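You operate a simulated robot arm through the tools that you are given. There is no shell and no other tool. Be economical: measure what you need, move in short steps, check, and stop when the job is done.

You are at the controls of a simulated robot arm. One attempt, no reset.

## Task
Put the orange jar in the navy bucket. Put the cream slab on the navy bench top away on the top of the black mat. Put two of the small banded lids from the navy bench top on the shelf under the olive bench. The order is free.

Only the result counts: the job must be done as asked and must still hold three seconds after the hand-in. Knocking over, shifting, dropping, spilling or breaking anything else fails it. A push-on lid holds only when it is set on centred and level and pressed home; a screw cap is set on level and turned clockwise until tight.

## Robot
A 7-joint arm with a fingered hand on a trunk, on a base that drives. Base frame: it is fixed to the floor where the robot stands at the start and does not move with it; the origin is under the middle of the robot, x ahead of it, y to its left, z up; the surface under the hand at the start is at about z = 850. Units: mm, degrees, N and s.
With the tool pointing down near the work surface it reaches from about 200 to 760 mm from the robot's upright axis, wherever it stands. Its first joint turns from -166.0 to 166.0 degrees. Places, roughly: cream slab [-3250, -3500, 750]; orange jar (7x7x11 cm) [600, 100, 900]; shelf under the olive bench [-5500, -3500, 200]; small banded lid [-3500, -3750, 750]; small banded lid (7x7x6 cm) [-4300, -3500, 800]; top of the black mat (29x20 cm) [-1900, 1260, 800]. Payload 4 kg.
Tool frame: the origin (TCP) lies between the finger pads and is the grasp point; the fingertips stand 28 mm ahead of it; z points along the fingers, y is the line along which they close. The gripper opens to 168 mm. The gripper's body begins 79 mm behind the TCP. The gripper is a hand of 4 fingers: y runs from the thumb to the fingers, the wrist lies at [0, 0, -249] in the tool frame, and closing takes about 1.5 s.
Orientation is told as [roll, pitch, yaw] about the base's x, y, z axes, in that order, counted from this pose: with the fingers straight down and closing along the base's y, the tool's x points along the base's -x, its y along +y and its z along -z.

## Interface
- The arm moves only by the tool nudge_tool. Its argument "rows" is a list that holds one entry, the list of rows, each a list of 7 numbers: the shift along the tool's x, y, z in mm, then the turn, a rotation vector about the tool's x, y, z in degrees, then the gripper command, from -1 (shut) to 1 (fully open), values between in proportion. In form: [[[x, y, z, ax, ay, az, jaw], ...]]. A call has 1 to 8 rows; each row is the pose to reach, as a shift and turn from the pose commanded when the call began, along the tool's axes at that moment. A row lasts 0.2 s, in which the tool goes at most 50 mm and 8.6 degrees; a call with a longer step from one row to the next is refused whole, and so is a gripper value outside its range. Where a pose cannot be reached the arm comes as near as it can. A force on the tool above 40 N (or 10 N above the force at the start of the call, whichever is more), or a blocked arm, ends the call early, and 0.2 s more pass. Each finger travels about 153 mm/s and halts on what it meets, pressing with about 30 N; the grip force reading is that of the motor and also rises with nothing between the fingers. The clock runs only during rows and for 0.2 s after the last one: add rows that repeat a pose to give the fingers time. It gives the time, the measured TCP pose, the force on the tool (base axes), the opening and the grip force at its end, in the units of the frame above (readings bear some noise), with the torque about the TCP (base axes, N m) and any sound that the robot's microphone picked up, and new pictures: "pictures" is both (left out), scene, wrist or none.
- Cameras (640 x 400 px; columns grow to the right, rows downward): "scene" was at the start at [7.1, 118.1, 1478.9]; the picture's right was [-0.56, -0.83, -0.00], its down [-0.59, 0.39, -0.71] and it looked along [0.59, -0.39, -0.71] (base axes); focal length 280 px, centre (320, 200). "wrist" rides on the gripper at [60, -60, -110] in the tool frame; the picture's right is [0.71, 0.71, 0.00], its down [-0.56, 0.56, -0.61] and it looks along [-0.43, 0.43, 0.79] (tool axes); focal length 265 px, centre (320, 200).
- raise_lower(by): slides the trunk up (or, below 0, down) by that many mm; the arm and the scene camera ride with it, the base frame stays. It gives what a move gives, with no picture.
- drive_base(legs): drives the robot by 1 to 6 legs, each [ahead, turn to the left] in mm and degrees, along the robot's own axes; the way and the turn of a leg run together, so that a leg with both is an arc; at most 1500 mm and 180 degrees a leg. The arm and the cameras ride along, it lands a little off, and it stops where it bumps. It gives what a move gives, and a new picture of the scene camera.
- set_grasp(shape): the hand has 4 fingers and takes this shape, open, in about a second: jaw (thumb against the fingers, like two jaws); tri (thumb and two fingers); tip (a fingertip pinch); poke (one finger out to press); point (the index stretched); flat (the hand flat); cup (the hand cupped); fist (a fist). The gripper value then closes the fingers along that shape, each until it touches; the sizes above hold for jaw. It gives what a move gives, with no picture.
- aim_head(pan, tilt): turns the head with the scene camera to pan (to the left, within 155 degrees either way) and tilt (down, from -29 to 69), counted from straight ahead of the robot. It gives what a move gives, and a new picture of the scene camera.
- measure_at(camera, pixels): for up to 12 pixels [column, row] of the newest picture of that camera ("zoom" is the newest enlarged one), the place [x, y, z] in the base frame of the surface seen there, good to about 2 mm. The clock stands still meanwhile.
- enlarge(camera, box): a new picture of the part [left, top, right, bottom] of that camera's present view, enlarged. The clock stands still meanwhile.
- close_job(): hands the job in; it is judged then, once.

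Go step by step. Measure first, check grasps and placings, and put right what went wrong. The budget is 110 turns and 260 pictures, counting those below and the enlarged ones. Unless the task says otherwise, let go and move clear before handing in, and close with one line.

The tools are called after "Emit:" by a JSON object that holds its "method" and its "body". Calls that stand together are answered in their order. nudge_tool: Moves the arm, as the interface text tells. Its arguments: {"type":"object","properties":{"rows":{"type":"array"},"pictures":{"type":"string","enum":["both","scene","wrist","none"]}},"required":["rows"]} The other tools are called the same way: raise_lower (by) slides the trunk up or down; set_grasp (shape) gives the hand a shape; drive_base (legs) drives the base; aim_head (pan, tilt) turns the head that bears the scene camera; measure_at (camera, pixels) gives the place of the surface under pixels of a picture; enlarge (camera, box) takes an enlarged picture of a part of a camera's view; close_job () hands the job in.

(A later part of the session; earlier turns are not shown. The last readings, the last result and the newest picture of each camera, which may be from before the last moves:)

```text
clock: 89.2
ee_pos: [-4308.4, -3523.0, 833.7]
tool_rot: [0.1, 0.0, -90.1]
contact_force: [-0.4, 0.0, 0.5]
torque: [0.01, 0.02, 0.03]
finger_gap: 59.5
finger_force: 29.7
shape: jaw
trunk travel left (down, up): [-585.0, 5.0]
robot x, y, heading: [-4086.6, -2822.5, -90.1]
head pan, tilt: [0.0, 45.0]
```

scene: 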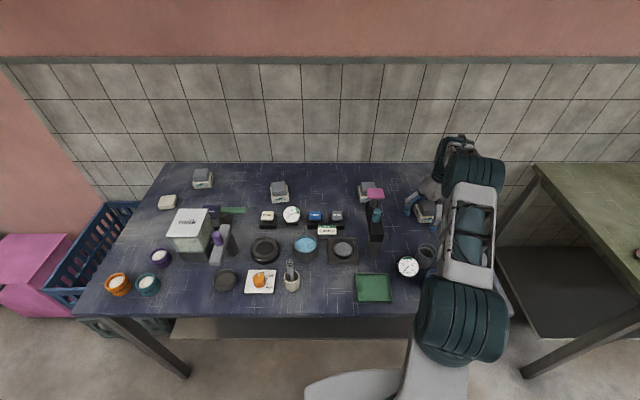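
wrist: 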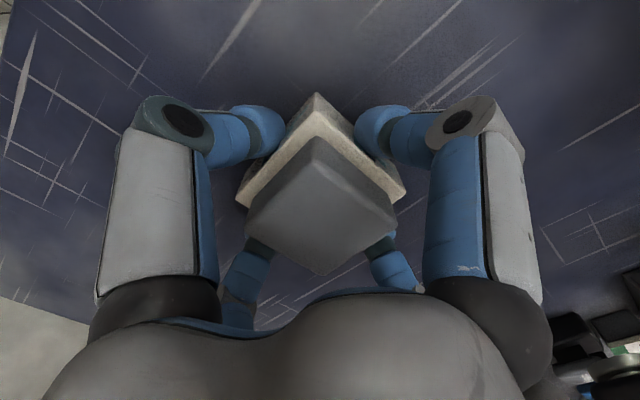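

Gripped at gap 59.5 with ~30 N. Lift it and check.

Emit:
{"method": "nudge_tool", "body": {"rows": [[[0, 0, -20, 0, 0, 0, -1], [0, 0, -60, 0, 0, 0, -1], [0, 0, -105, 0, 0, 0, -1], [0, 0, -150, 0, 0, 0, -1], [0, 0, -195, 0, 0, 0, -1], [0, 0, -230, 0, 0, 0, -1]]]}}

Emit:
{"method": "aim_head", "body": {"pan": -60, "tilt": 45}}

```text
clock: 90.6
ee_pos: [-4310.2, -3521.2, 1061.1]
tool_rot: [0.0, 0.1, -90.1]
contact_force: [-0.7, 1.0, -1.5]
torque: [0.01, 0.02, -0.01]
finger_gap: 59.7
finger_force: 30.2
shape: jaw
trunk travel left (down, up): [-585.0, 5.0]
robot x, y, heading: [-4088.6, -2821.9, -90.3]
head pan, tilt: [0.0, 45.0]
```

scene: 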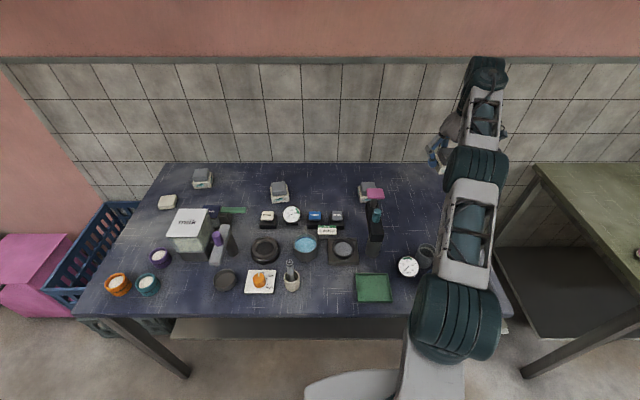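
wrist: 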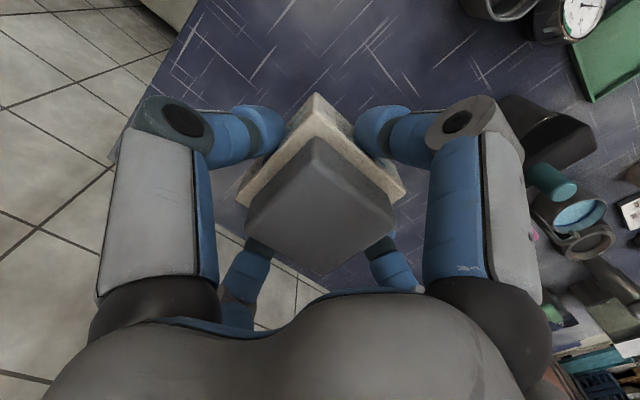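

```text
clock: 91.9
ee_pos: [-4310.2, -3522.4, 1060.9]
tool_rot: [0.0, 0.0, -90.1]
contact_force: [-1.0, -0.2, -1.0]
torque: [0.01, 0.01, 0.0]
finger_gap: 59.6
finger_force: 30.1
shape: jaw
trunk travel left (down, up): [-585.0, 5.0]
robot x, y, heading: [-4084.4, -2821.0, -90.3]
head pan, tilt: [-60.0, 45.0]
```

scene: 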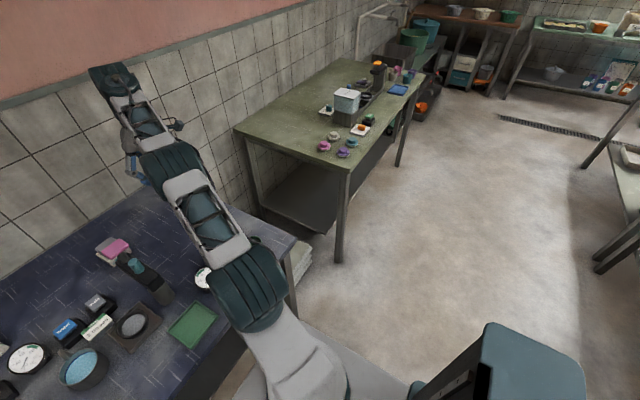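

The lid is held. Olive bench is at (330,130) with its shelf at (315,190); measure shelf and bench edges.

Emit:
{"method": "enlarge", "body": {"camera": "scene", "box": [220, 60, 460, 270]}}

Emit:
{"method": "measure_at", "body": {"camera": "scene", "pixels": [[345, 167], [348, 180], [341, 260], [418, 80], [237, 130], [300, 200], [330, 190], [360, 165], [395, 165], [328, 230], [310, 170], [280, 210]]}}

```text
1.90 times, centred on (340, 165) of scene
```

zoom: 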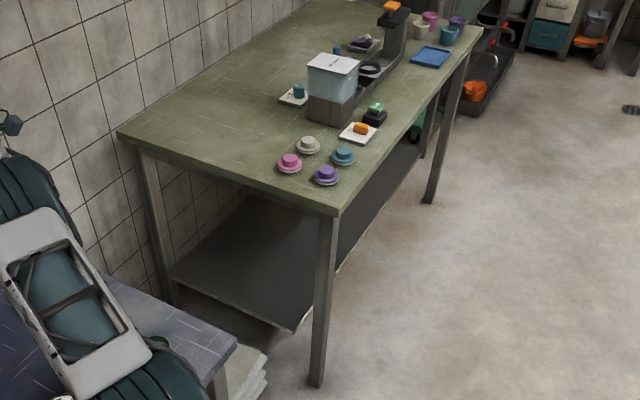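

```text
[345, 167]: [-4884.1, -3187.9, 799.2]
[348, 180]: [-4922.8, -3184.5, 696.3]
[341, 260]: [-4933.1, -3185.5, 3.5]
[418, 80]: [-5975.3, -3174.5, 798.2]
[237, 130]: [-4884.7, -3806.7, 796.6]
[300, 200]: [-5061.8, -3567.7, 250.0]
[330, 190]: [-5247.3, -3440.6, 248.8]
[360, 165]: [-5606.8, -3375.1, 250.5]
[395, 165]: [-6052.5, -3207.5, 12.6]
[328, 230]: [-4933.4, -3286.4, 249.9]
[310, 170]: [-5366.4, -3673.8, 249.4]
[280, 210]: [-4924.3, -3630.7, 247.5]
```

Shelf at z≈250, spans x −4930…−5900, empty near x≈−5300; bench front edge y≈−3185. Retract the arm over the bench, back off, and drive to the olive bench.

Emit:
{"method": "nudge_tool", "body": {"rows": [[[45, 0, -10, 0, 0, 0, -1], [90, 0, -20, 0, 0, 0, -1], [135, 0, -30, 0, 0, 0, -1], [180, 0, -40, 0, 0, 0, -1], [225, 0, -50, 0, 0, 0, -1], [270, 0, -60, 0, 0, 0, -1], [310, 0, -60, 0, 0, 0, -1]]], "pictures": "none"}}

Emit:
{"method": "drive_base", "body": {"legs": [[-230, 0], [0, -90], [1200, 0], [0, 90]]}}

Emit:
{"method": "aim_head", "body": {"pan": 15, "tilt": 50}}

```text
clock: 93.5
ee_pos: [-4310.7, -3215.5, 1125.0]
tool_rot: [0.0, 0.0, -90.1]
contact_force: [-0.9, 0.4, -1.2]
torque: [-0.01, -0.02, -0.01]
finger_gap: 59.6
finger_force: 30.1
shape: jaw
trunk travel left (down, up): [-585.0, 5.0]
robot x, y, heading: [-4084.7, -2820.4, -90.4]
head pan, tilt: [-60.0, 45.0]
```

```text
clock: 108.6
ee_pos: [-5516.0, -2997.6, 1125.0]
tool_rot: [-0.1, -0.1, -89.6]
contact_force: [-0.5, 0.8, -2.0]
torque: [-0.01, 0.03, 0.0]
finger_gap: 59.4
finger_force: 29.9
shape: jaw
trunk travel left (down, up): [-585.0, 5.0]
robot x, y, heading: [-5289.8, -2603.2, -89.8]
head pan, tilt: [-60.0, 45.0]
```

scene: 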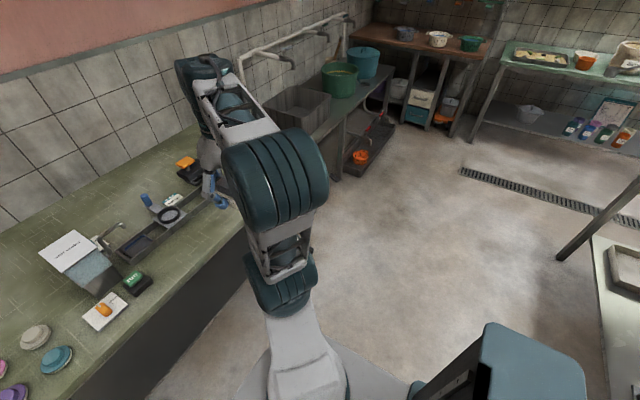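

```text
clock: 110.1
ee_pos: [-5516.2, -2996.9, 1125.2]
tool_rot: [0.0, 0.0, -89.6]
contact_force: [0.3, 0.0, -0.9]
torque: [-0.03, -0.03, -0.02]
finger_gap: 59.3
finger_force: 30.3
shape: jaw
trunk travel left (down, up): [-585.0, 5.0]
robot x, y, heading: [-5290.0, -2600.0, -89.9]
head pan, tilt: [15.0, 50.0]
```

scene: 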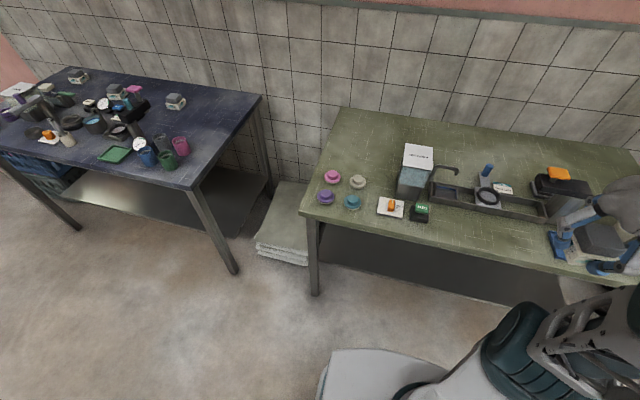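

There is still a lid visible at (175,102) on the navy bench; check whether it's a different one and that the hand still holds one.

Emit:
{"method": "enlarge", "body": {"camera": "scene", "box": [30, 50, 220, 170]}}

Emit:
{"method": "measure_at", "body": {"camera": "scene", "pixels": [[175, 99], [116, 90], [77, 73], [310, 213], [600, 260]]}}

Emit:
{"method": "enlarge", "body": {"camera": "wrist", "box": [0, 0, 640, 400]}}

```text
3.33 times, centred on (125, 110) of scene
```

zoom: 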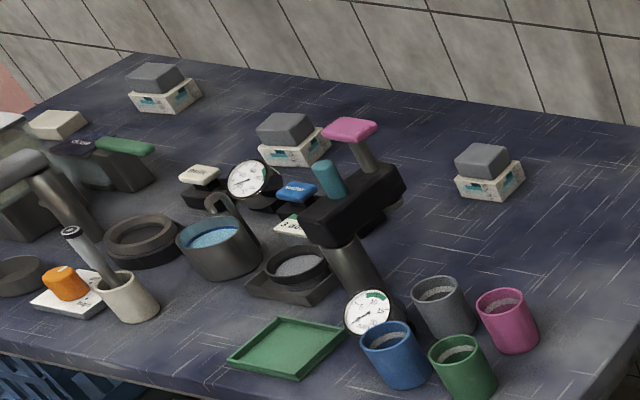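

```text
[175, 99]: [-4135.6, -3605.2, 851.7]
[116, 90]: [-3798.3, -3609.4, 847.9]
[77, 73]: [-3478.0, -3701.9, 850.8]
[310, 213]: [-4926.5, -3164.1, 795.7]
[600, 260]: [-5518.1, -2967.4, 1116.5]
```

```text
1.00 times, centred on (320, 200) of wrist (not enlarged: the box is as wide or as high as the picture)
```

zoom: 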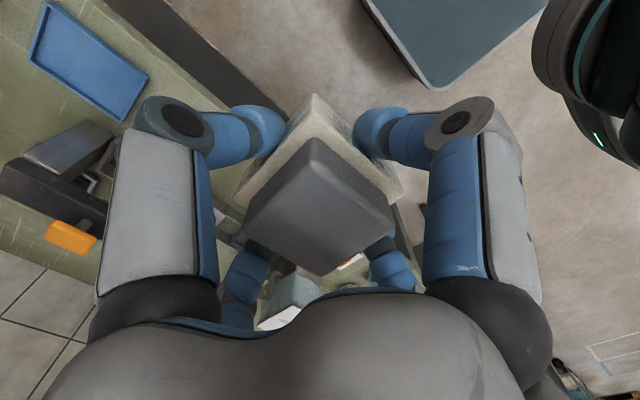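

The lid is held; the remaining three lids are on the bench. Lower the trunk so the camera and arm come to shelf level (hand is in front of the bench edge, clear).

Emit:
{"method": "raise_lower", "body": {"by": -450}}

Emit:
{"method": "aim_head", "body": {"pan": 0, "tilt": 40}}

```text
refused: -450 is not a number from -400 to 400
```

```text
clock: 110.8
ee_pos: [-5515.6, -2997.2, 1125.2]
tool_rot: [0.2, 0.0, -89.7]
contact_force: [-0.1, 0.0, -1.4]
torque: [0.02, 0.04, 0.03]
finger_gap: 59.1
finger_force: 30.0
shape: jaw
trunk travel left (down, up): [-585.0, 5.0]
robot x, y, heading: [-5293.4, -2602.3, -90.0]
head pan, tilt: [0.0, 40.0]
```

scene: 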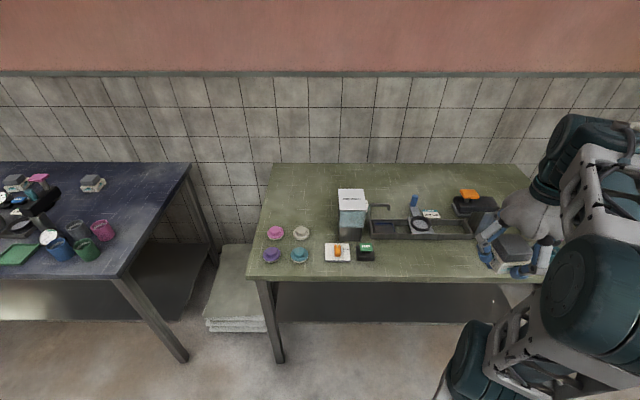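

Emit:
{"method": "raise_lower", "body": {"by": -300}}

Emit:
{"method": "raise_lower", "body": {"by": -200}}

Emit:
{"method": "aim_head", "body": {"pan": 0, "tilt": 35}}

```text
clock: 113.8
ee_pos: [-5515.7, -2997.4, 824.6]
tool_rot: [0.0, 0.1, -89.6]
contact_force: [-0.1, 0.3, -1.3]
torque: [0.02, -0.01, -0.01]
finger_gap: 59.1
finger_force: 29.7
shape: jaw
trunk travel left (down, up): [-285.0, 305.0]
robot x, y, heading: [-5292.1, -2601.2, -90.0]
head pan, tilt: [0.0, 40.0]
```

```text
clock: 116.0
ee_pos: [-5515.0, -2997.7, 624.7]
tool_rot: [-0.1, 0.1, -89.6]
contact_force: [1.4, 0.1, -1.6]
torque: [-0.01, 0.02, -0.02]
finger_gap: 59.2
finger_force: 30.4
shape: jaw
trunk travel left (down, up): [-85.0, 505.0]
robot x, y, heading: [-5292.1, -2602.2, -89.5]
head pan, tilt: [0.0, 40.0]
```

```text
clock: 116.7
ee_pos: [-5514.6, -2997.7, 625.1]
tool_rot: [0.0, 0.0, -89.5]
contact_force: [0.7, 0.7, -1.4]
torque: [0.02, 0.01, -0.01]
finger_gap: 59.3
finger_force: 29.9
shape: jaw
trunk travel left (down, up): [-85.0, 505.0]
robot x, y, heading: [-5292.8, -2599.1, -89.7]
head pan, tilt: [0.0, 35.0]
```

scene: 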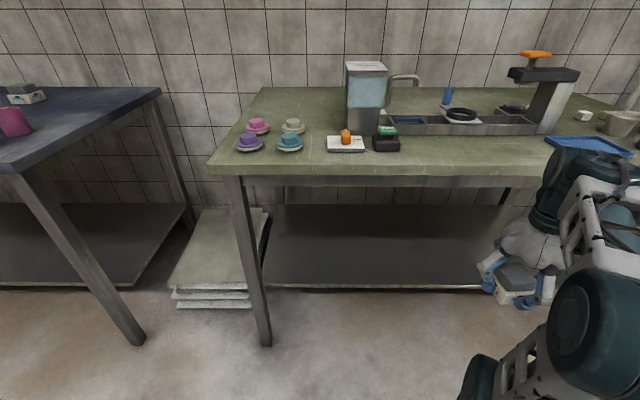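

Emit:
{"method": "measure_at", "body": {"camera": "scene", "pixels": [[380, 288], [380, 282], [300, 287], [450, 285], [380, 175], [380, 186], [380, 260], [240, 170], [262, 335], [330, 245]]}}

```text
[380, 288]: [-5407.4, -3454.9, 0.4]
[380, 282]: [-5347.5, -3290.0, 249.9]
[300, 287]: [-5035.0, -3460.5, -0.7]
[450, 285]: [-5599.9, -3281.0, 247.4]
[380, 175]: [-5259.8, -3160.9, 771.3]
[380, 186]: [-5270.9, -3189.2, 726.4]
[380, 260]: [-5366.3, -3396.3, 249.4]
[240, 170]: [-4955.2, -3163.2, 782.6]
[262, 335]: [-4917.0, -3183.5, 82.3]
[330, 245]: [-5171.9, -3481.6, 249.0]
```

Emit:
{"method": "measure_at", "body": {"camera": "scene", "pixels": [[600, 330], [600, 270], [565, 180], [615, 200], [500, 370], [480, 385], [630, 150]]}}

Emit:
{"method": "aim_head", "body": {"pan": -40, "tilt": 50}}

Emit:
{"method": "measure_at", "body": {"camera": "scene", "pixels": [[440, 300], [490, 180], [400, 70], [350, 370]]}}

```text
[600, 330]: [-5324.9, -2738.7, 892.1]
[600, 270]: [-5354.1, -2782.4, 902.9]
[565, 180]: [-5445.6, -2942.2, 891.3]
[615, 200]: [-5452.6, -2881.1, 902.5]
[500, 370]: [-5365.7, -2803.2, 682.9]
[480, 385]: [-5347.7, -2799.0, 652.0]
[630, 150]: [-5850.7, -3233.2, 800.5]
```

```text
clock: 117.7
ee_pos: [-5515.8, -2997.5, 625.2]
tool_rot: [0.0, 0.0, -89.5]
contact_force: [-0.2, 0.2, -1.1]
torque: [0.02, -0.04, 0.03]
finger_gap: 59.4
finger_force: 29.9
shape: jaw
trunk travel left (down, up): [-85.0, 505.0]
robot x, y, heading: [-5290.3, -2598.2, -90.0]
head pan, tilt: [-40.0, 50.0]
```

scene: 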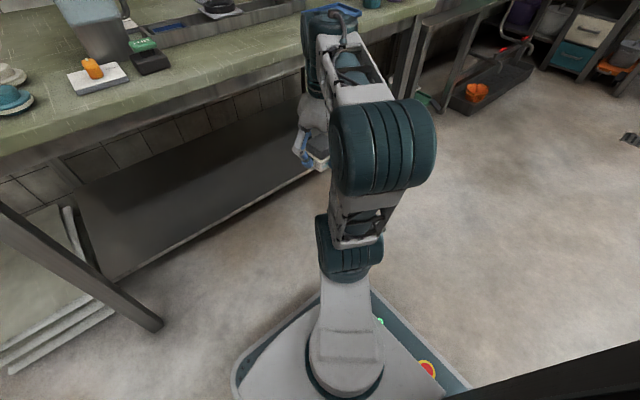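

```text
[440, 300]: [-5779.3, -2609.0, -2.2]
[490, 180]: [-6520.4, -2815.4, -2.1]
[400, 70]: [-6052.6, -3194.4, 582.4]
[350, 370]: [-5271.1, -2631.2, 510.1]
```

Shelf front edge is y≈−3275 at z 250; apron bottom z≈720. I'll lower the trunk the rest, tilt the hand 30° forward, then reach in under the bench.

Emit:
{"method": "raise_lower", "body": {"by": -80}}

Emit:
{"method": "nudge_tool", "body": {"rows": [[[0, 14, 30, 0, -4, 0, -1], [0, 28, 60, 0, -8, 0, -1], [0, 42, 90, 0, -12, 0, -1], [0, 56, 120, 0, -16, 0, -1], [0, 70, 150, 0, -20, 0, -1], [0, 84, 180, 0, -25, 0, -1], [0, 98, 205, 0, -30, 0, -1], [0, 98, 205, 0, -30, 0, -1]]]}}

```text
clock: 118.9
ee_pos: [-5515.0, -2998.1, 544.4]
tool_rot: [0.0, 0.1, -89.6]
contact_force: [-0.2, 0.1, -1.3]
torque: [0.03, -0.02, 0.02]
finger_gap: 59.3
finger_force: 30.3
shape: jaw
trunk travel left (down, up): [-5.0, 585.0]
robot x, y, heading: [-5293.3, -2600.6, -89.5]
head pan, tilt: [-40.0, 50.0]
```

```text
clock: 120.7
ee_pos: [-5416.6, -2996.1, 339.4]
tool_rot: [0.1, -29.9, -89.8]
contact_force: [0.1, 0.2, -0.4]
torque: [0.0, 0.01, -0.04]
finger_gap: 59.2
finger_force: 29.7
shape: jaw
out of reach, approached as far as the arm can: row 4
trunk travel left (down, up): [-5.0, 585.0]
robot x, y, heading: [-5293.2, -2600.1, -89.6]
head pan, tilt: [-40.0, 50.0]
```

scene: 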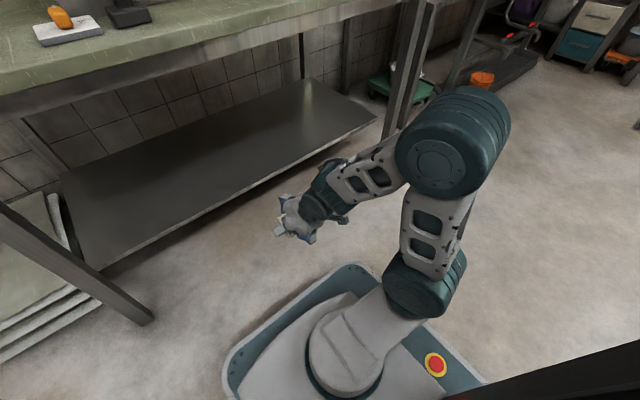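
wrist: 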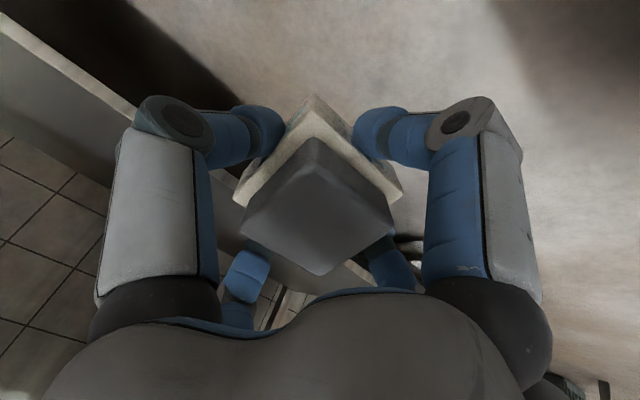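

Pose reached (339 mm height, 30° tilt). Now move forward 329 mm under the bench.

Emit:
{"method": "nudge_tool", "body": {"rows": [[[-36, 0, 21, 0, 0, 0, -1], [-72, 0, 41, 0, 0, 0, -1], [-108, 0, 62, 0, 0, 0, -1], [-144, 0, 83, 0, 0, 0, -1], [-180, 0, 104, 0, 0, 0, -1]]]}}

```text
clock: 121.9
ee_pos: [-5416.3, -3202.4, 339.1]
tool_rot: [0.0, -29.9, -89.7]
contact_force: [-0.2, -0.2, -1.0]
torque: [0.01, 0.0, 0.04]
finger_gap: 58.9
finger_force: 29.7
shape: jaw
trunk travel left (down, up): [-5.0, 585.0]
robot x, y, heading: [-5289.6, -2603.8, -89.9]
head pan, tilt: [-40.0, 50.0]
```

scene: 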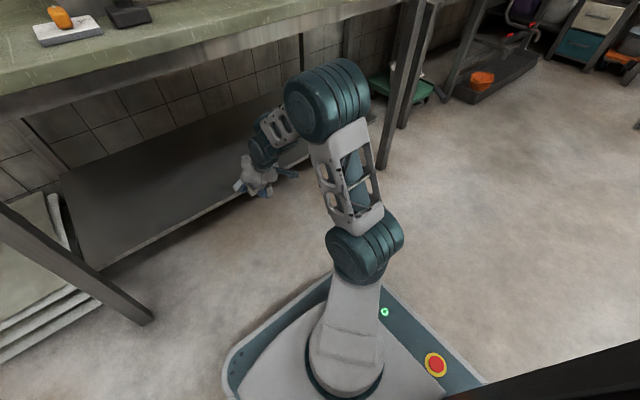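
wrist: 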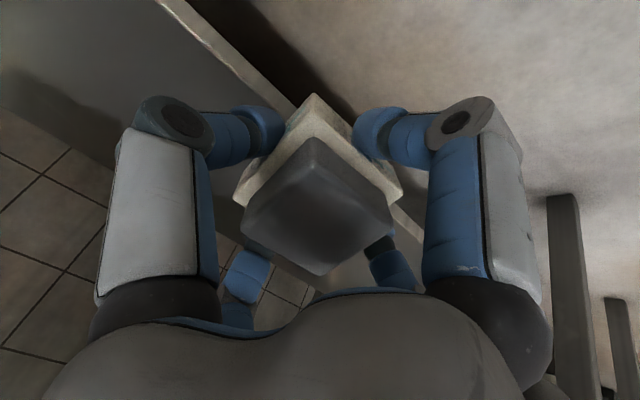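

The elbow at (325,100) approaches the bench front; measure its clearance.

Emit:
{"method": "measure_at", "body": {"camera": "scene", "pixels": [[330, 70], [298, 105], [300, 85], [355, 90], [330, 100], [270, 145]]}}

```text
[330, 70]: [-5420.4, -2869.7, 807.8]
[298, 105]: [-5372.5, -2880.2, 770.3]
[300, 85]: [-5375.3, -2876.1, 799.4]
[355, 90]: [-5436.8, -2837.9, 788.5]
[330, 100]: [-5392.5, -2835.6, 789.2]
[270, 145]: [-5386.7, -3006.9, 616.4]
```

Elbow is ~260 mm short of the bench edge. Continue forward 125 mm, then lower.

Emit:
{"method": "nudge_tool", "body": {"rows": [[[-36, 0, 21, 0, 0, 0, -1], [-72, 0, 41, 0, 0, 0, -1], [-108, 0, 62, 0, 0, 0, -1], [-98, 0, 87, 0, 0, 0, -1]]]}}

```text
clock: 122.9
ee_pos: [-5415.9, -3333.0, 314.3]
tool_rot: [0.0, -30.1, -89.6]
contact_force: [-0.5, -0.6, -1.4]
torque: [0.03, 0.01, 0.01]
finger_gap: 59.2
finger_force: 29.9
shape: jaw
trunk travel left (down, up): [-5.0, 585.0]
robot x, y, heading: [-5291.7, -2602.2, -90.0]
head pan, tilt: [-40.0, 50.0]
```

scene: 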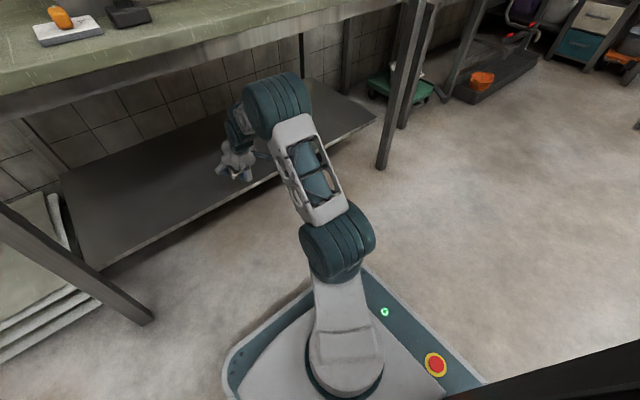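
wrist: 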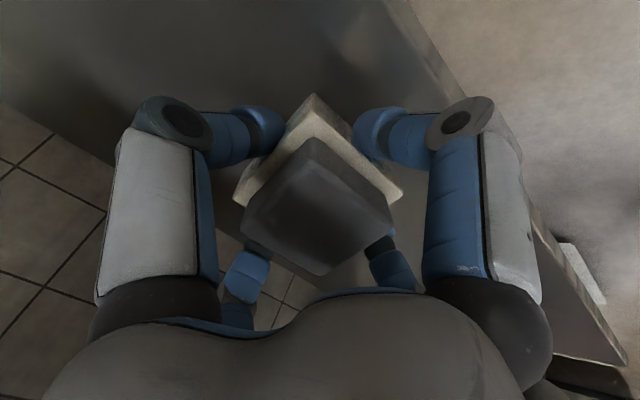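

Over the shelf with the lid. Lower gently until the lid's near edge touches.

Emit:
{"method": "nudge_tool", "body": {"rows": [[[3, 0, 5, 0, 0, 0, -1], [6, 0, 10, 0, 0, 0, -1], [7.5, 0, 13, 0, 0, 0, -1]]], "pictures": "none"}}

Emit:
{"method": "nudge_tool", "body": {"rows": [[[1.5, 0, 2.5, 0, 0, 0, -1], [3, 0, 5, 0, 0, 0, -1]]], "pictures": "wrist"}}

```text
clock: 123.7
ee_pos: [-5416.3, -3332.5, 299.5]
tool_rot: [0.0, -30.0, -89.8]
contact_force: [-0.1, 0.4, -2.3]
torque: [0.0, -0.03, 0.01]
finger_gap: 59.1
finger_force: 29.6
shape: jaw
trunk travel left (down, up): [-5.0, 585.0]
robot x, y, heading: [-5293.9, -2605.3, -89.7]
head pan, tilt: [-40.0, 50.0]
```

```text
clock: 124.3
ee_pos: [-5415.2, -3333.5, 293.7]
tool_rot: [0.0, -30.2, -89.6]
contact_force: [-0.8, 3.2, 9.9]
torque: [0.36, 0.07, 0.0]
finger_gap: 59.3
finger_force: 29.7
shape: jaw
trunk travel left (down, up): [-5.0, 585.0]
robot x, y, heading: [-5293.9, -2600.7, -89.8]
head pan, tilt: [-40.0, 50.0]
```

wrist: 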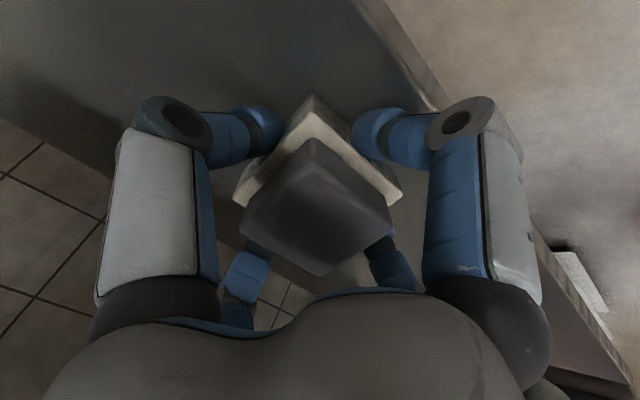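

Edge contact (10 N). I'll pivot the lid 15° about that edge to get flatter, then open.

Emit:
{"method": "nudge_tool", "body": {"rows": [[[-2, 0, 2.6, 0, 5, 0, -1], [-5, 0, 6, 0, 10, 0, -1], [-7.7, 0, 9, 0, 15, 0, -1]]], "pictures": "scene"}}

```text
clock: 125.1
ee_pos: [-5415.1, -3343.7, 289.3]
tool_rot: [0.0, -15.1, -89.6]
contact_force: [-0.7, -4.2, 10.7]
torque: [0.09, -0.15, -0.04]
finger_gap: 59.6
finger_force: 30.1
shape: jaw
trunk travel left (down, up): [-5.0, 585.0]
robot x, y, heading: [-5294.2, -2599.4, -90.1]
head pan, tilt: [-40.0, 50.0]
```

scene: 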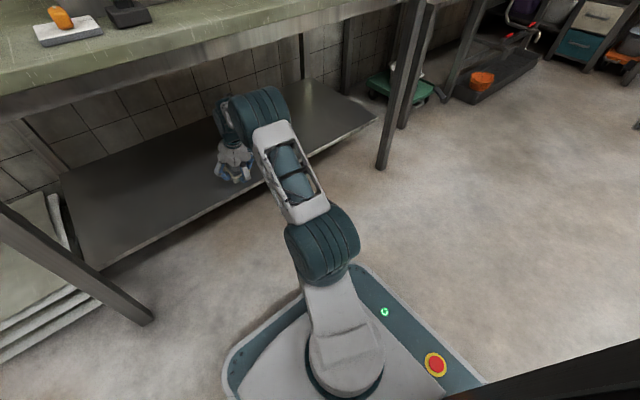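

Good. Open slowly, then lift a little.

Emit:
{"method": "nudge_tool", "body": {"rows": [[[0, 0, 0, 0, 0, 0, -0.4], [0, 0, 0, 0, 0, 0, -0.1], [0, 0, 0, 0, 0, 0, 0.2], [0, 0, 0, 0, 0, 0, 0.4], [0, 0, -15, 0, 0, 0, 0.5], [0, 0, -50, 0, 0, 0, 0.5], [0, 0, -85, 0, 0, 0, 0.5]]]}}

```text
clock: 126.7
ee_pos: [-5415.1, -3321.1, 368.1]
tool_rot: [0.0, -14.9, -89.6]
contact_force: [0.3, -0.3, 0.6]
torque: [0.02, 0.03, 0.01]
finger_gap: 125.7
finger_force: 0.1
shape: jaw
trunk travel left (down, up): [-5.0, 585.0]
robot x, y, heading: [-5292.1, -2601.5, -89.6]
head pan, tilt: [-40.0, 50.0]
```

scene: 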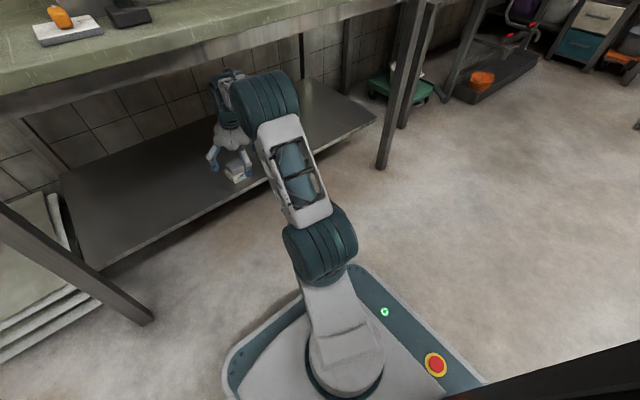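
wrist: 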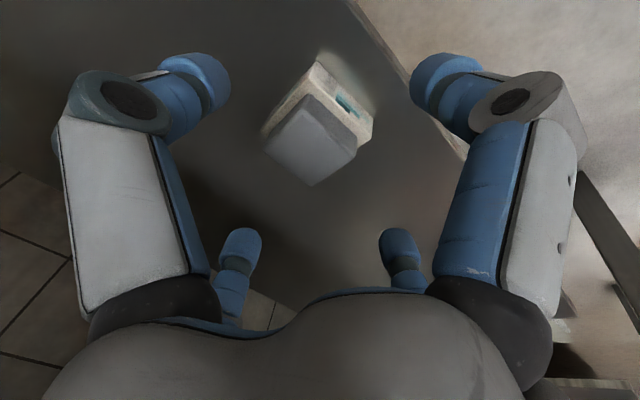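

Lid one stands upright on the shelf at about (−5415,−3350). Back the hand out.

Emit:
{"method": "nudge_tool", "body": {"rows": [[[40, 0, -11, 0, 0, 0, 0.5], [80, 0, -21, 0, 0, 0, 0.5], [120, 0, -32, 0, 0, 0, 0.5], [160, 0, -43, 0, 0, 0, 0.5], [200, 0, -54, 0, 0, 0, 0.5], [240, 0, -64, 0, 0, 0, 0.5], [280, 0, -75, 0, 0, 0, 0.5], [320, 0, -86, 0, 0, 0, 0.5]]], "pictures": "scene"}}

Emit:
{"method": "enlarge", "body": {"camera": "scene", "box": [140, 100, 360, 240]}}

```text
clock: 128.5
ee_pos: [-5420.4, -2990.2, 367.5]
tool_rot: [0.0, -15.0, -89.8]
contact_force: [1.3, 0.3, 0.8]
torque: [0.02, 0.03, 0.01]
finger_gap: 126.0
finger_force: 0.1
shape: jaw
trunk travel left (down, up): [-5.0, 585.0]
robot x, y, heading: [-5294.4, -2603.7, -89.8]
head pan, tilt: [-40.0, 50.0]
```

scene: 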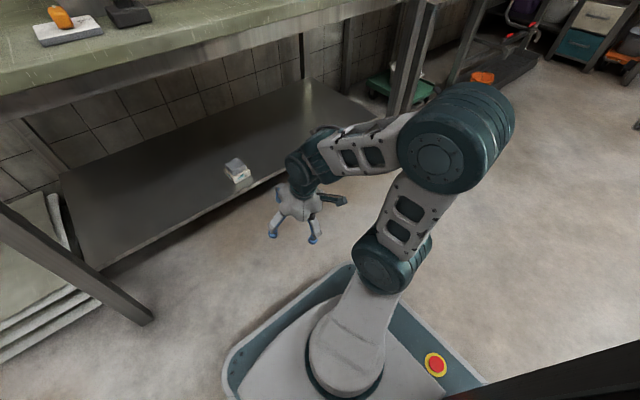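

```text
2.86 times, centred on (250, 170) of scene
```

zoom: 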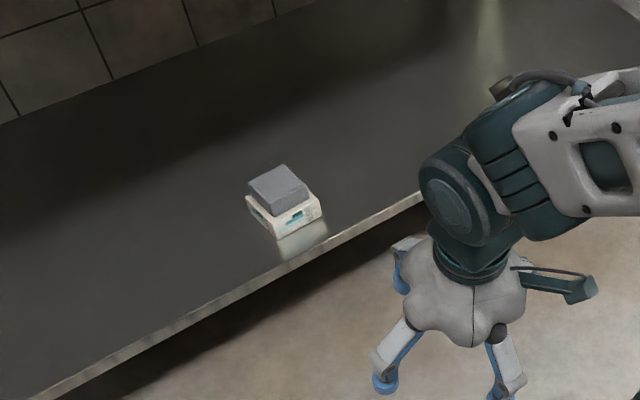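

Lid one is well placed. Raise the trunk, untilt and lift the hand, then drive back to the navy bench for lid B at (−3772,−3608).

Emit:
{"method": "raise_lower", "body": {"by": 300}}

Emit:
{"method": "raise_lower", "body": {"by": 285}}

Emit:
{"method": "nudge_tool", "body": {"rows": [[[-10, 0, -39, 0, 4, 0, 0.5], [-21, 0, -77, 0, 8, 0, 0.5], [-31, 0, -116, 0, 12, 0, 0.8], [-41, 0, -155, 0, 15, 0, 1]]], "pictures": "none"}}

Emit:
{"method": "drive_base", "body": {"legs": [[0, 90], [1500, 0], [20, 0], [0, -90], [200, 0]]}}

Emit:
{"method": "aim_head", "body": {"pan": 0, "tilt": 45}}

```text
clock: 131.5
ee_pos: [-5418.7, -2989.1, 667.8]
tool_rot: [0.0, -15.0, -89.6]
contact_force: [0.6, -0.1, -0.3]
torque: [-0.01, -0.03, -0.03]
finger_gap: 125.7
finger_force: 0.1
shape: jaw
trunk travel left (down, up): [-305.0, 285.0]
robot x, y, heading: [-5291.7, -2601.4, -89.9]
head pan, tilt: [-40.0, 50.0]
```

```text
clock: 134.4
ee_pos: [-5418.9, -2989.6, 953.6]
tool_rot: [0.0, -15.0, -89.6]
contact_force: [0.1, 0.1, -0.6]
torque: [0.0, 0.05, -0.03]
finger_gap: 125.7
finger_force: 0.1
shape: jaw
trunk travel left (down, up): [-590.0, 0.0]
robot x, y, heading: [-5291.4, -2599.4, -89.8]
head pan, tilt: [-40.0, 50.0]
```

```text
clock: 135.4
ee_pos: [-5417.7, -2991.2, 1115.6]
tool_rot: [0.0, 0.0, -89.5]
contact_force: [0.4, -0.6, -0.7]
torque: [0.0, -0.01, 0.0]
finger_gap: 167.7
finger_force: 0.1
shape: jaw
trunk travel left (down, up): [-590.0, 0.0]
robot x, y, heading: [-5294.9, -2602.2, -89.6]
head pan, tilt: [-40.0, 50.0]
```

```text
clock: 152.2
ee_pos: [-3894.2, -3204.1, 1114.4]
tool_rot: [0.0, 0.2, -91.2]
contact_force: [-0.3, -0.2, 0.0]
torque: [0.01, -0.02, 0.01]
finger_gap: 167.7
finger_force: 0.1
shape: jaw
trunk travel left (down, up): [-590.0, 0.0]
robot x, y, heading: [-3755.1, -2817.1, -91.4]
head pan, tilt: [-40.0, 50.0]
```

scene: 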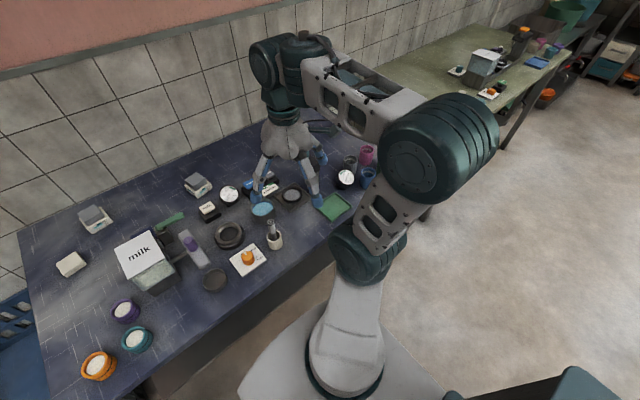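

```text
clock: 153.2
ee_pos: [-3894.5, -3203.6, 1115.6]
tool_rot: [0.1, -0.1, -91.2]
contact_force: [0.2, -0.3, 0.1]
torque: [-0.01, 0.02, 0.01]
finger_gap: 167.7
finger_force: 0.0
shape: jaw
trunk travel left (down, up): [-590.0, 0.0]
robot x, y, heading: [-3759.7, -2814.1, -91.3]
head pan, tilt: [0.0, 45.0]
```

scene: 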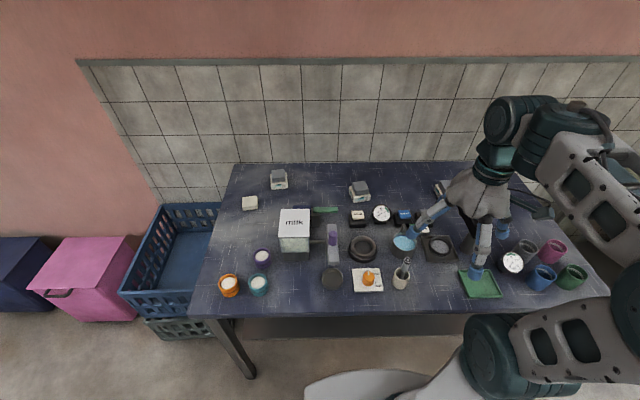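

Measure lid B around (359,188) and neighbours.

Emit:
{"method": "enlarge", "body": {"camera": "scene", "box": [320, 165, 420, 235]}}

Emit:
{"method": "measure_at", "body": {"camera": "zoom", "pixels": [[205, 125], [220, 195], [300, 170], [320, 220], [190, 180], [250, 140], [290, 130], [230, 225], [255, 195], [250, 290], [390, 265]]}}

Emit:
{"method": "measure_at", "body": {"camera": "scene", "pixels": [[330, 313], [400, 313]]}}

```text
5.71 times, centred on (370, 200) of scene
```

zoom: 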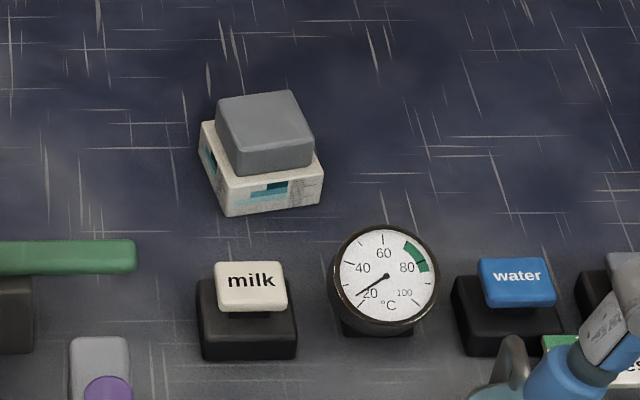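

```text
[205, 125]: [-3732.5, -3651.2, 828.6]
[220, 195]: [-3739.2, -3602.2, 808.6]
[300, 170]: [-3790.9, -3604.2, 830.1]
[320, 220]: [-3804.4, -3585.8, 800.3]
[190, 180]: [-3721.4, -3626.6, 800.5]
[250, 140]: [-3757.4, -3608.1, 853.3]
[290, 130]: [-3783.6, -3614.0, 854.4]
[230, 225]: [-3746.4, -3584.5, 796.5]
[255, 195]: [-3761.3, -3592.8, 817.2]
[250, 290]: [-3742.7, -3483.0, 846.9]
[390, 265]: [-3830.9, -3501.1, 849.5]
```

```text
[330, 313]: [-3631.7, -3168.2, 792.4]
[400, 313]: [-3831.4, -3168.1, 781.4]
```

Bench front is y≈−3168, robot at y −2815. The base can slide a bit under the overhang (shelf recessed), so drive 75 mm ahead so the lid is within vertical reach; then move above it.

Emit:
{"method": "drive_base", "body": {"legs": [[75, 0]]}}

```text
clock: 154.2
ee_pos: [-3895.4, -3277.6, 1115.1]
tool_rot: [-0.1, 0.2, -91.2]
contact_force: [0.6, 0.8, 0.0]
torque: [0.02, 0.03, -0.02]
finger_gap: 167.8
finger_force: 0.0
shape: jaw
trunk travel left (down, up): [-590.0, 0.0]
robot x, y, heading: [-3759.8, -2889.4, -91.6]
head pan, tilt: [0.0, 45.0]
```

scene: 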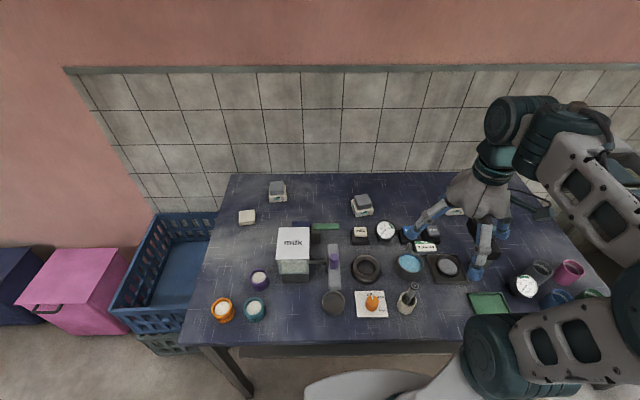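

Emit:
{"method": "nudge_tool", "body": {"rows": [[[-42, 17, 13, 0, 0, 0, 1], [-85, 34, 26, 0, 0, 0, 1], [-127, 51, 39, 0, 0, 0, 1], [-170, 68, 52, 0, 0, 0, 1], [-212, 85, 65, 0, 0, 0, 1], [-254, 102, 78, 0, 0, 0, 1], [-297, 120, 91, 0, 0, 0, 1], [-339, 137, 105, 0, 0, 0, 1]]], "pictures": "wrist"}}

Emit:
{"method": "enlarge", "body": {"camera": "wrist", "box": [220, 20, 420, 145]}}

```text
clock: 156.1
ee_pos: [-3764.5, -3617.3, 1008.5]
tool_rot: [0.0, 0.2, -91.1]
contact_force: [0.1, 0.5, 0.0]
torque: [-0.01, 0.01, 0.0]
finger_gap: 167.7
finger_force: 0.1
shape: jaw
trunk travel left (down, up): [-590.0, 0.0]
robot x, y, heading: [-3756.3, -2888.0, -91.3]
head pan, tilt: [0.0, 45.0]
```

wrist: 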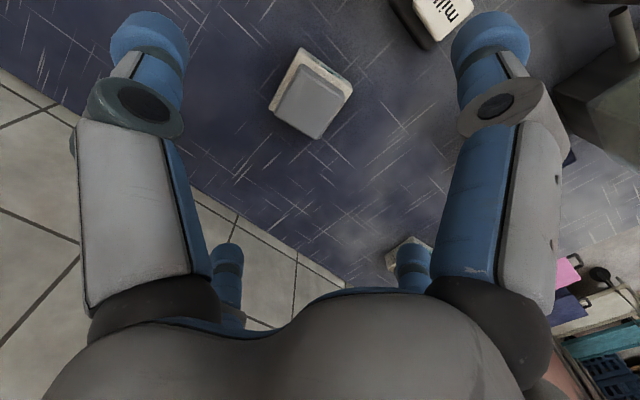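

```text
3.20 times, centred on (320, 82) of wrist
```

zoom: 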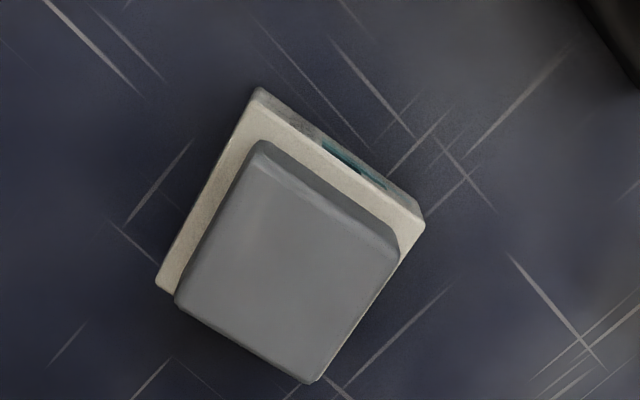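

Emit:
{"method": "measure_at", "body": {"camera": "zoom", "pixels": [[259, 100], [164, 285], [418, 218], [262, 155], [185, 300], [392, 250], [310, 372]]}}

```text
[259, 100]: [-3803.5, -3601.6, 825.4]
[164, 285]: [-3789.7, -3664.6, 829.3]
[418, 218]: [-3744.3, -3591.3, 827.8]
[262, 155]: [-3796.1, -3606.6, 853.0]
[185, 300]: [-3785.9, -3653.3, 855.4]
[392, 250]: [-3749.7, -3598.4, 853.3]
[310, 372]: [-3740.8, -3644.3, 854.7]
```

Lid B centre (−3767,−3628), yaw ≈ +10.5°. Rotate to match, descend, partially closed, then grip.

Emit:
{"method": "nudge_tool", "body": {"rows": [[[-5, -1, 45, 0, 0, -6, 0.7], [-11, -2, 90, 0, 0, -11.5, 0.4], [-11, -2, 135, 0, 0, -11.5, 0.4], [-11, -2, 174, 0, 0, -11.5, 0.3], [-11, -2, 174, 0, 0, -11.5, 0.3]]], "pictures": "wrist"}}

```text
clock: 157.2
ee_pos: [-3766.5, -3627.5, 834.6]
tool_rot: [0.0, 0.0, -79.5]
contact_force: [1.0, -0.3, 0.1]
torque: [0.01, 0.0, 0.01]
finger_gap: 109.8
finger_force: 0.0
shape: jaw
trunk travel left (down, up): [-590.0, 0.0]
robot x, y, heading: [-3755.2, -2886.5, -91.2]
head pan, tilt: [0.0, 45.0]
```

wrist: 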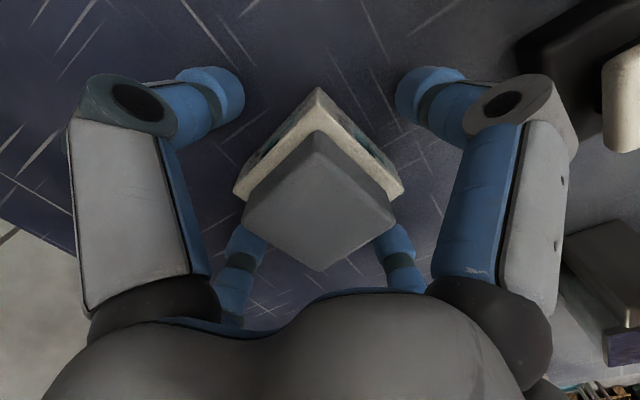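

Aligned and centred. Close, then lift.

Emit:
{"method": "nudge_tool", "body": {"rows": [[[0, 0, 1, 0, 0, 0, 0], [0, 0, 1, 0, 0, 0, -0.4], [0, 0, 1, 0, 0, 0, -0.8], [0, 0, 1, 0, 0, 0, -1], [0, 0, 1, 0, 0, 0, -1], [0, 0, 1, 0, 0, 0, -1]]], "pictures": "none"}}

Emit:
{"method": "nudge_tool", "body": {"rows": [[[0, 0, -30, 0, 0, 0, -1], [0, 0, -75, 0, 0, 0, -1], [0, 0, -120, 0, 0, 5, -1], [0, 0, -165, 0, 0, 11, -1], [0, 0, -210, 0, 0, 11, -1], [0, 0, -250, 0, 0, 11, -1]]], "pictures": "wrist"}}

```text
clock: 158.7
ee_pos: [-3766.2, -3627.6, 834.3]
tool_rot: [0.1, -0.1, -79.6]
contact_force: [-0.7, 0.5, 0.0]
torque: [0.0, -0.01, 0.0]
finger_gap: 60.0
finger_force: 30.1
shape: jaw
trunk travel left (down, up): [-590.0, 0.0]
robot x, y, heading: [-3757.7, -2890.3, -91.5]
head pan, tilt: [0.0, 45.0]
```

```text
clock: 160.1
ee_pos: [-3753.5, -3621.2, 1081.6]
tool_rot: [0.0, 0.1, -90.5]
contact_force: [1.0, 0.7, -1.5]
torque: [-0.06, 0.06, -0.01]
finger_gap: 60.0
finger_force: 29.8
shape: jaw
out of reach, approached as far as the arm can: row 6
trunk travel left (down, up): [-590.0, 0.0]
robot x, y, heading: [-3759.7, -2890.2, -91.5]
head pan, tilt: [0.0, 45.0]
```

wrist: 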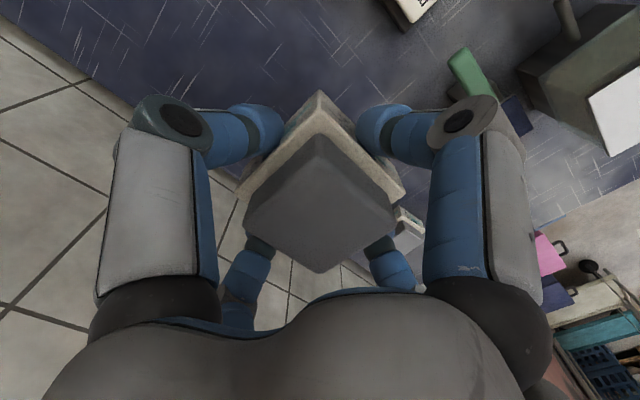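

Lid two is held. Retract, back off and drive to the olive bench, aiming ~200 mm east of the first lid.

Emit:
{"method": "nudge_tool", "body": {"rows": [[[40, -18, 0, 0, 0, 0, -1], [80, -36, -5, 0, 0, 0, -1], [120, -54, -10, 0, 0, 0, -1], [160, -72, -15, 0, 0, 0, -1], [200, -90, -20, 0, 0, 0, -1], [240, -108, -25, 0, 0, 0, -1], [280, -126, -30, 0, 0, 0, -1], [320, -140, -35, 0, 0, 0, -1]]], "pictures": "none"}}

Emit:
{"method": "drive_base", "body": {"legs": [[-285, 0], [0, -88.5], [1320, 0], [0, 90]]}}

```text
clock: 161.8
ee_pos: [-3888.9, -3296.9, 1118.9]
tool_rot: [0.1, 0.0, -90.6]
contact_force: [-0.4, 0.7, -1.9]
torque: [-0.01, -0.02, 0.0]
finger_gap: 59.6
finger_force: 29.9
shape: jaw
trunk travel left (down, up): [-590.0, 0.0]
robot x, y, heading: [-3758.0, -2888.9, -91.2]
head pan, tilt: [0.0, 45.0]
```

```text
clock: 177.6
ee_pos: [-5159.1, -3005.8, 1117.2]
tool_rot: [0.0, -0.1, -87.9]
contact_force: [0.0, -0.1, -1.1]
torque: [0.01, 0.05, 0.0]
finger_gap: 59.8
finger_force: 29.9
shape: jaw
trunk travel left (down, up): [-590.0, 0.0]
robot x, y, heading: [-5048.9, -2592.9, -88.9]
head pan, tilt: [0.0, 45.0]
```

scene: 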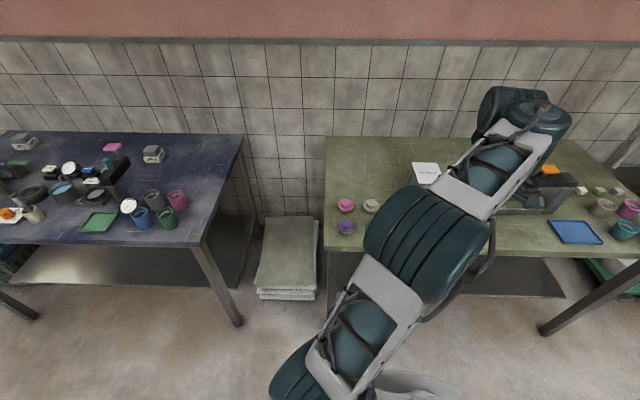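

Hand at (−5159,−3006), clear of the bench. Check the elbow position before lowering.

Emit:
{"method": "measure_at", "body": {"camera": "scene", "pixels": [[400, 210], [430, 200], [470, 260], [510, 110], [340, 240]]}}

Emit:
{"method": "raise_lower", "body": {"by": -285}}

Emit:
{"method": "raise_lower", "body": {"by": -300}}

Emit:
{"method": "aim_head", "body": {"pan": -25, "tilt": 45}}

```text
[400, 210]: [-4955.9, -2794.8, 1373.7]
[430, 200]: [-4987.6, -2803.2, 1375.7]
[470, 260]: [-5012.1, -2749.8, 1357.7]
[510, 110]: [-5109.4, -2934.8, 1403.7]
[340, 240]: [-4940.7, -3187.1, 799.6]
```

```text
clock: 180.5
ee_pos: [-5158.2, -3004.9, 832.4]
tool_rot: [0.0, 0.0, -87.9]
contact_force: [-0.5, 0.5, -1.2]
torque: [0.01, 0.03, 0.03]
finger_gap: 59.3
finger_force: 30.1
shape: jaw
trunk travel left (down, up): [-305.0, 285.0]
robot x, y, heading: [-5047.4, -2591.4, -88.7]
head pan, tilt: [0.0, 45.0]
```

```text
clock: 183.5
ee_pos: [-5159.2, -3004.9, 532.4]
tool_rot: [0.0, 0.1, -87.9]
contact_force: [-0.6, 0.1, -1.8]
torque: [0.03, 0.04, 0.0]
finger_gap: 59.8
finger_force: 29.9
shape: jaw
trunk travel left (down, up): [-5.0, 585.0]
robot x, y, heading: [-5044.6, -2593.8, -88.4]
head pan, tilt: [0.0, 45.0]
```

```text
clock: 184.4
ee_pos: [-5158.5, -3005.0, 533.0]
tool_rot: [0.1, 0.0, -87.8]
contact_force: [0.3, 0.2, -1.8]
torque: [0.03, 0.02, -0.05]
finger_gap: 60.0
finger_force: 29.2
shape: jaw
trunk travel left (down, up): [-5.0, 585.0]
robot x, y, heading: [-5046.3, -2591.8, -88.4]
head pan, tilt: [-25.0, 45.0]
```

scene: 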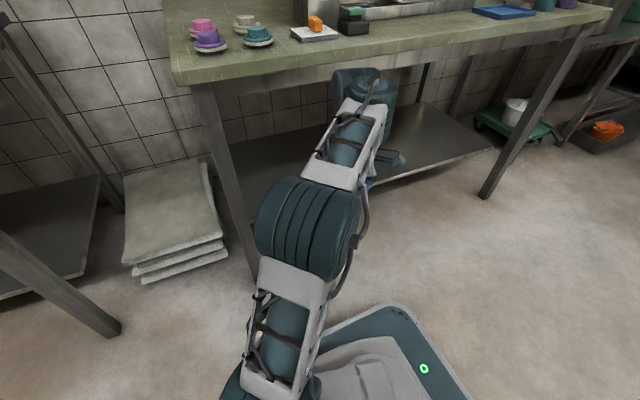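

Elbow is at y≈−2800, fine. Tilt 30° and lower as before.

Emit:
{"method": "nudge_tool", "body": {"rows": [[[0, -4, 30, 0, -4, 0, -1], [0, -8, 60, 0, -8, 0.5, -1], [0, -12, 90, 0, -12, 1, -1], [0, -16, 120, 0, -16, 1.5, -1], [0, -20, 150, 0, -20, 2, -1], [0, -20, 175, 0, -25, 2, -1], [0, -20, 195, 0, -30, 2, -1], [0, -20, 195, 0, -30, 2, -1]]], "pictures": "scene"}}

```text
clock: 186.2
ee_pos: [-5180.1, -3004.2, 339.2]
tool_rot: [0.5, -30.0, -89.9]
contact_force: [0.7, -0.1, -0.4]
torque: [-0.01, 0.0, 0.02]
finger_gap: 59.9
finger_force: 29.6
shape: jaw
trunk travel left (down, up): [-5.0, 585.0]
robot x, y, heading: [-5045.2, -2594.2, -88.7]
head pan, tilt: [-25.0, 45.0]
```

scene: 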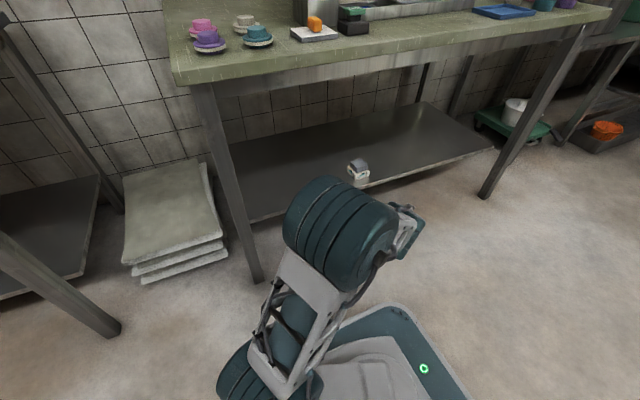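

Emit:
{"method": "measure_at", "body": {"camera": "scene", "pixels": [[358, 164], [358, 180], [270, 218], [300, 208], [230, 200]]}}

Emit:
{"method": "nudge_tool", "body": {"rows": [[[-36, 0, 21, 0, 0, 0, -1], [-72, 0, 41, 0, 0, 0, -1], [-108, 0, 62, 0, 0, 0, -1], [-144, 0, 83, 0, 0, 0, -1], [-180, 0, 104, 0, 0, 0, -1]]]}}

```text
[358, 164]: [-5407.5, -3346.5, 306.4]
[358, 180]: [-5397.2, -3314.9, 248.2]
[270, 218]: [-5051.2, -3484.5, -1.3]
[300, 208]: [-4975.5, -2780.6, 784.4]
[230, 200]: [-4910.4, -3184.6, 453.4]
```

```text
clock: 187.4
ee_pos: [-5177.8, -3214.0, 336.0]
tool_rot: [0.6, -29.8, -90.2]
contact_force: [0.2, 0.1, -1.3]
torque: [-0.01, 0.02, -0.01]
finger_gap: 59.7
finger_force: 30.1
shape: jaw
trunk travel left (down, up): [-5.0, 585.0]
robot x, y, heading: [-5048.7, -2590.7, -88.4]
head pan, tilt: [-25.0, 45.0]
```

scene: 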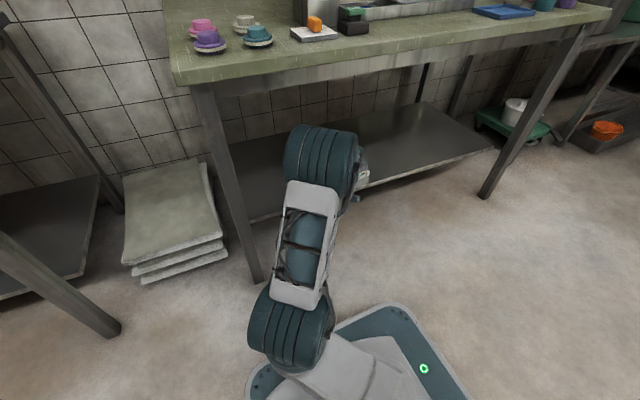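
wrist: 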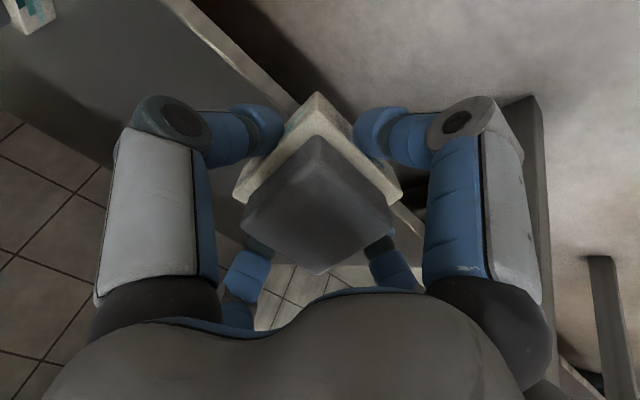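

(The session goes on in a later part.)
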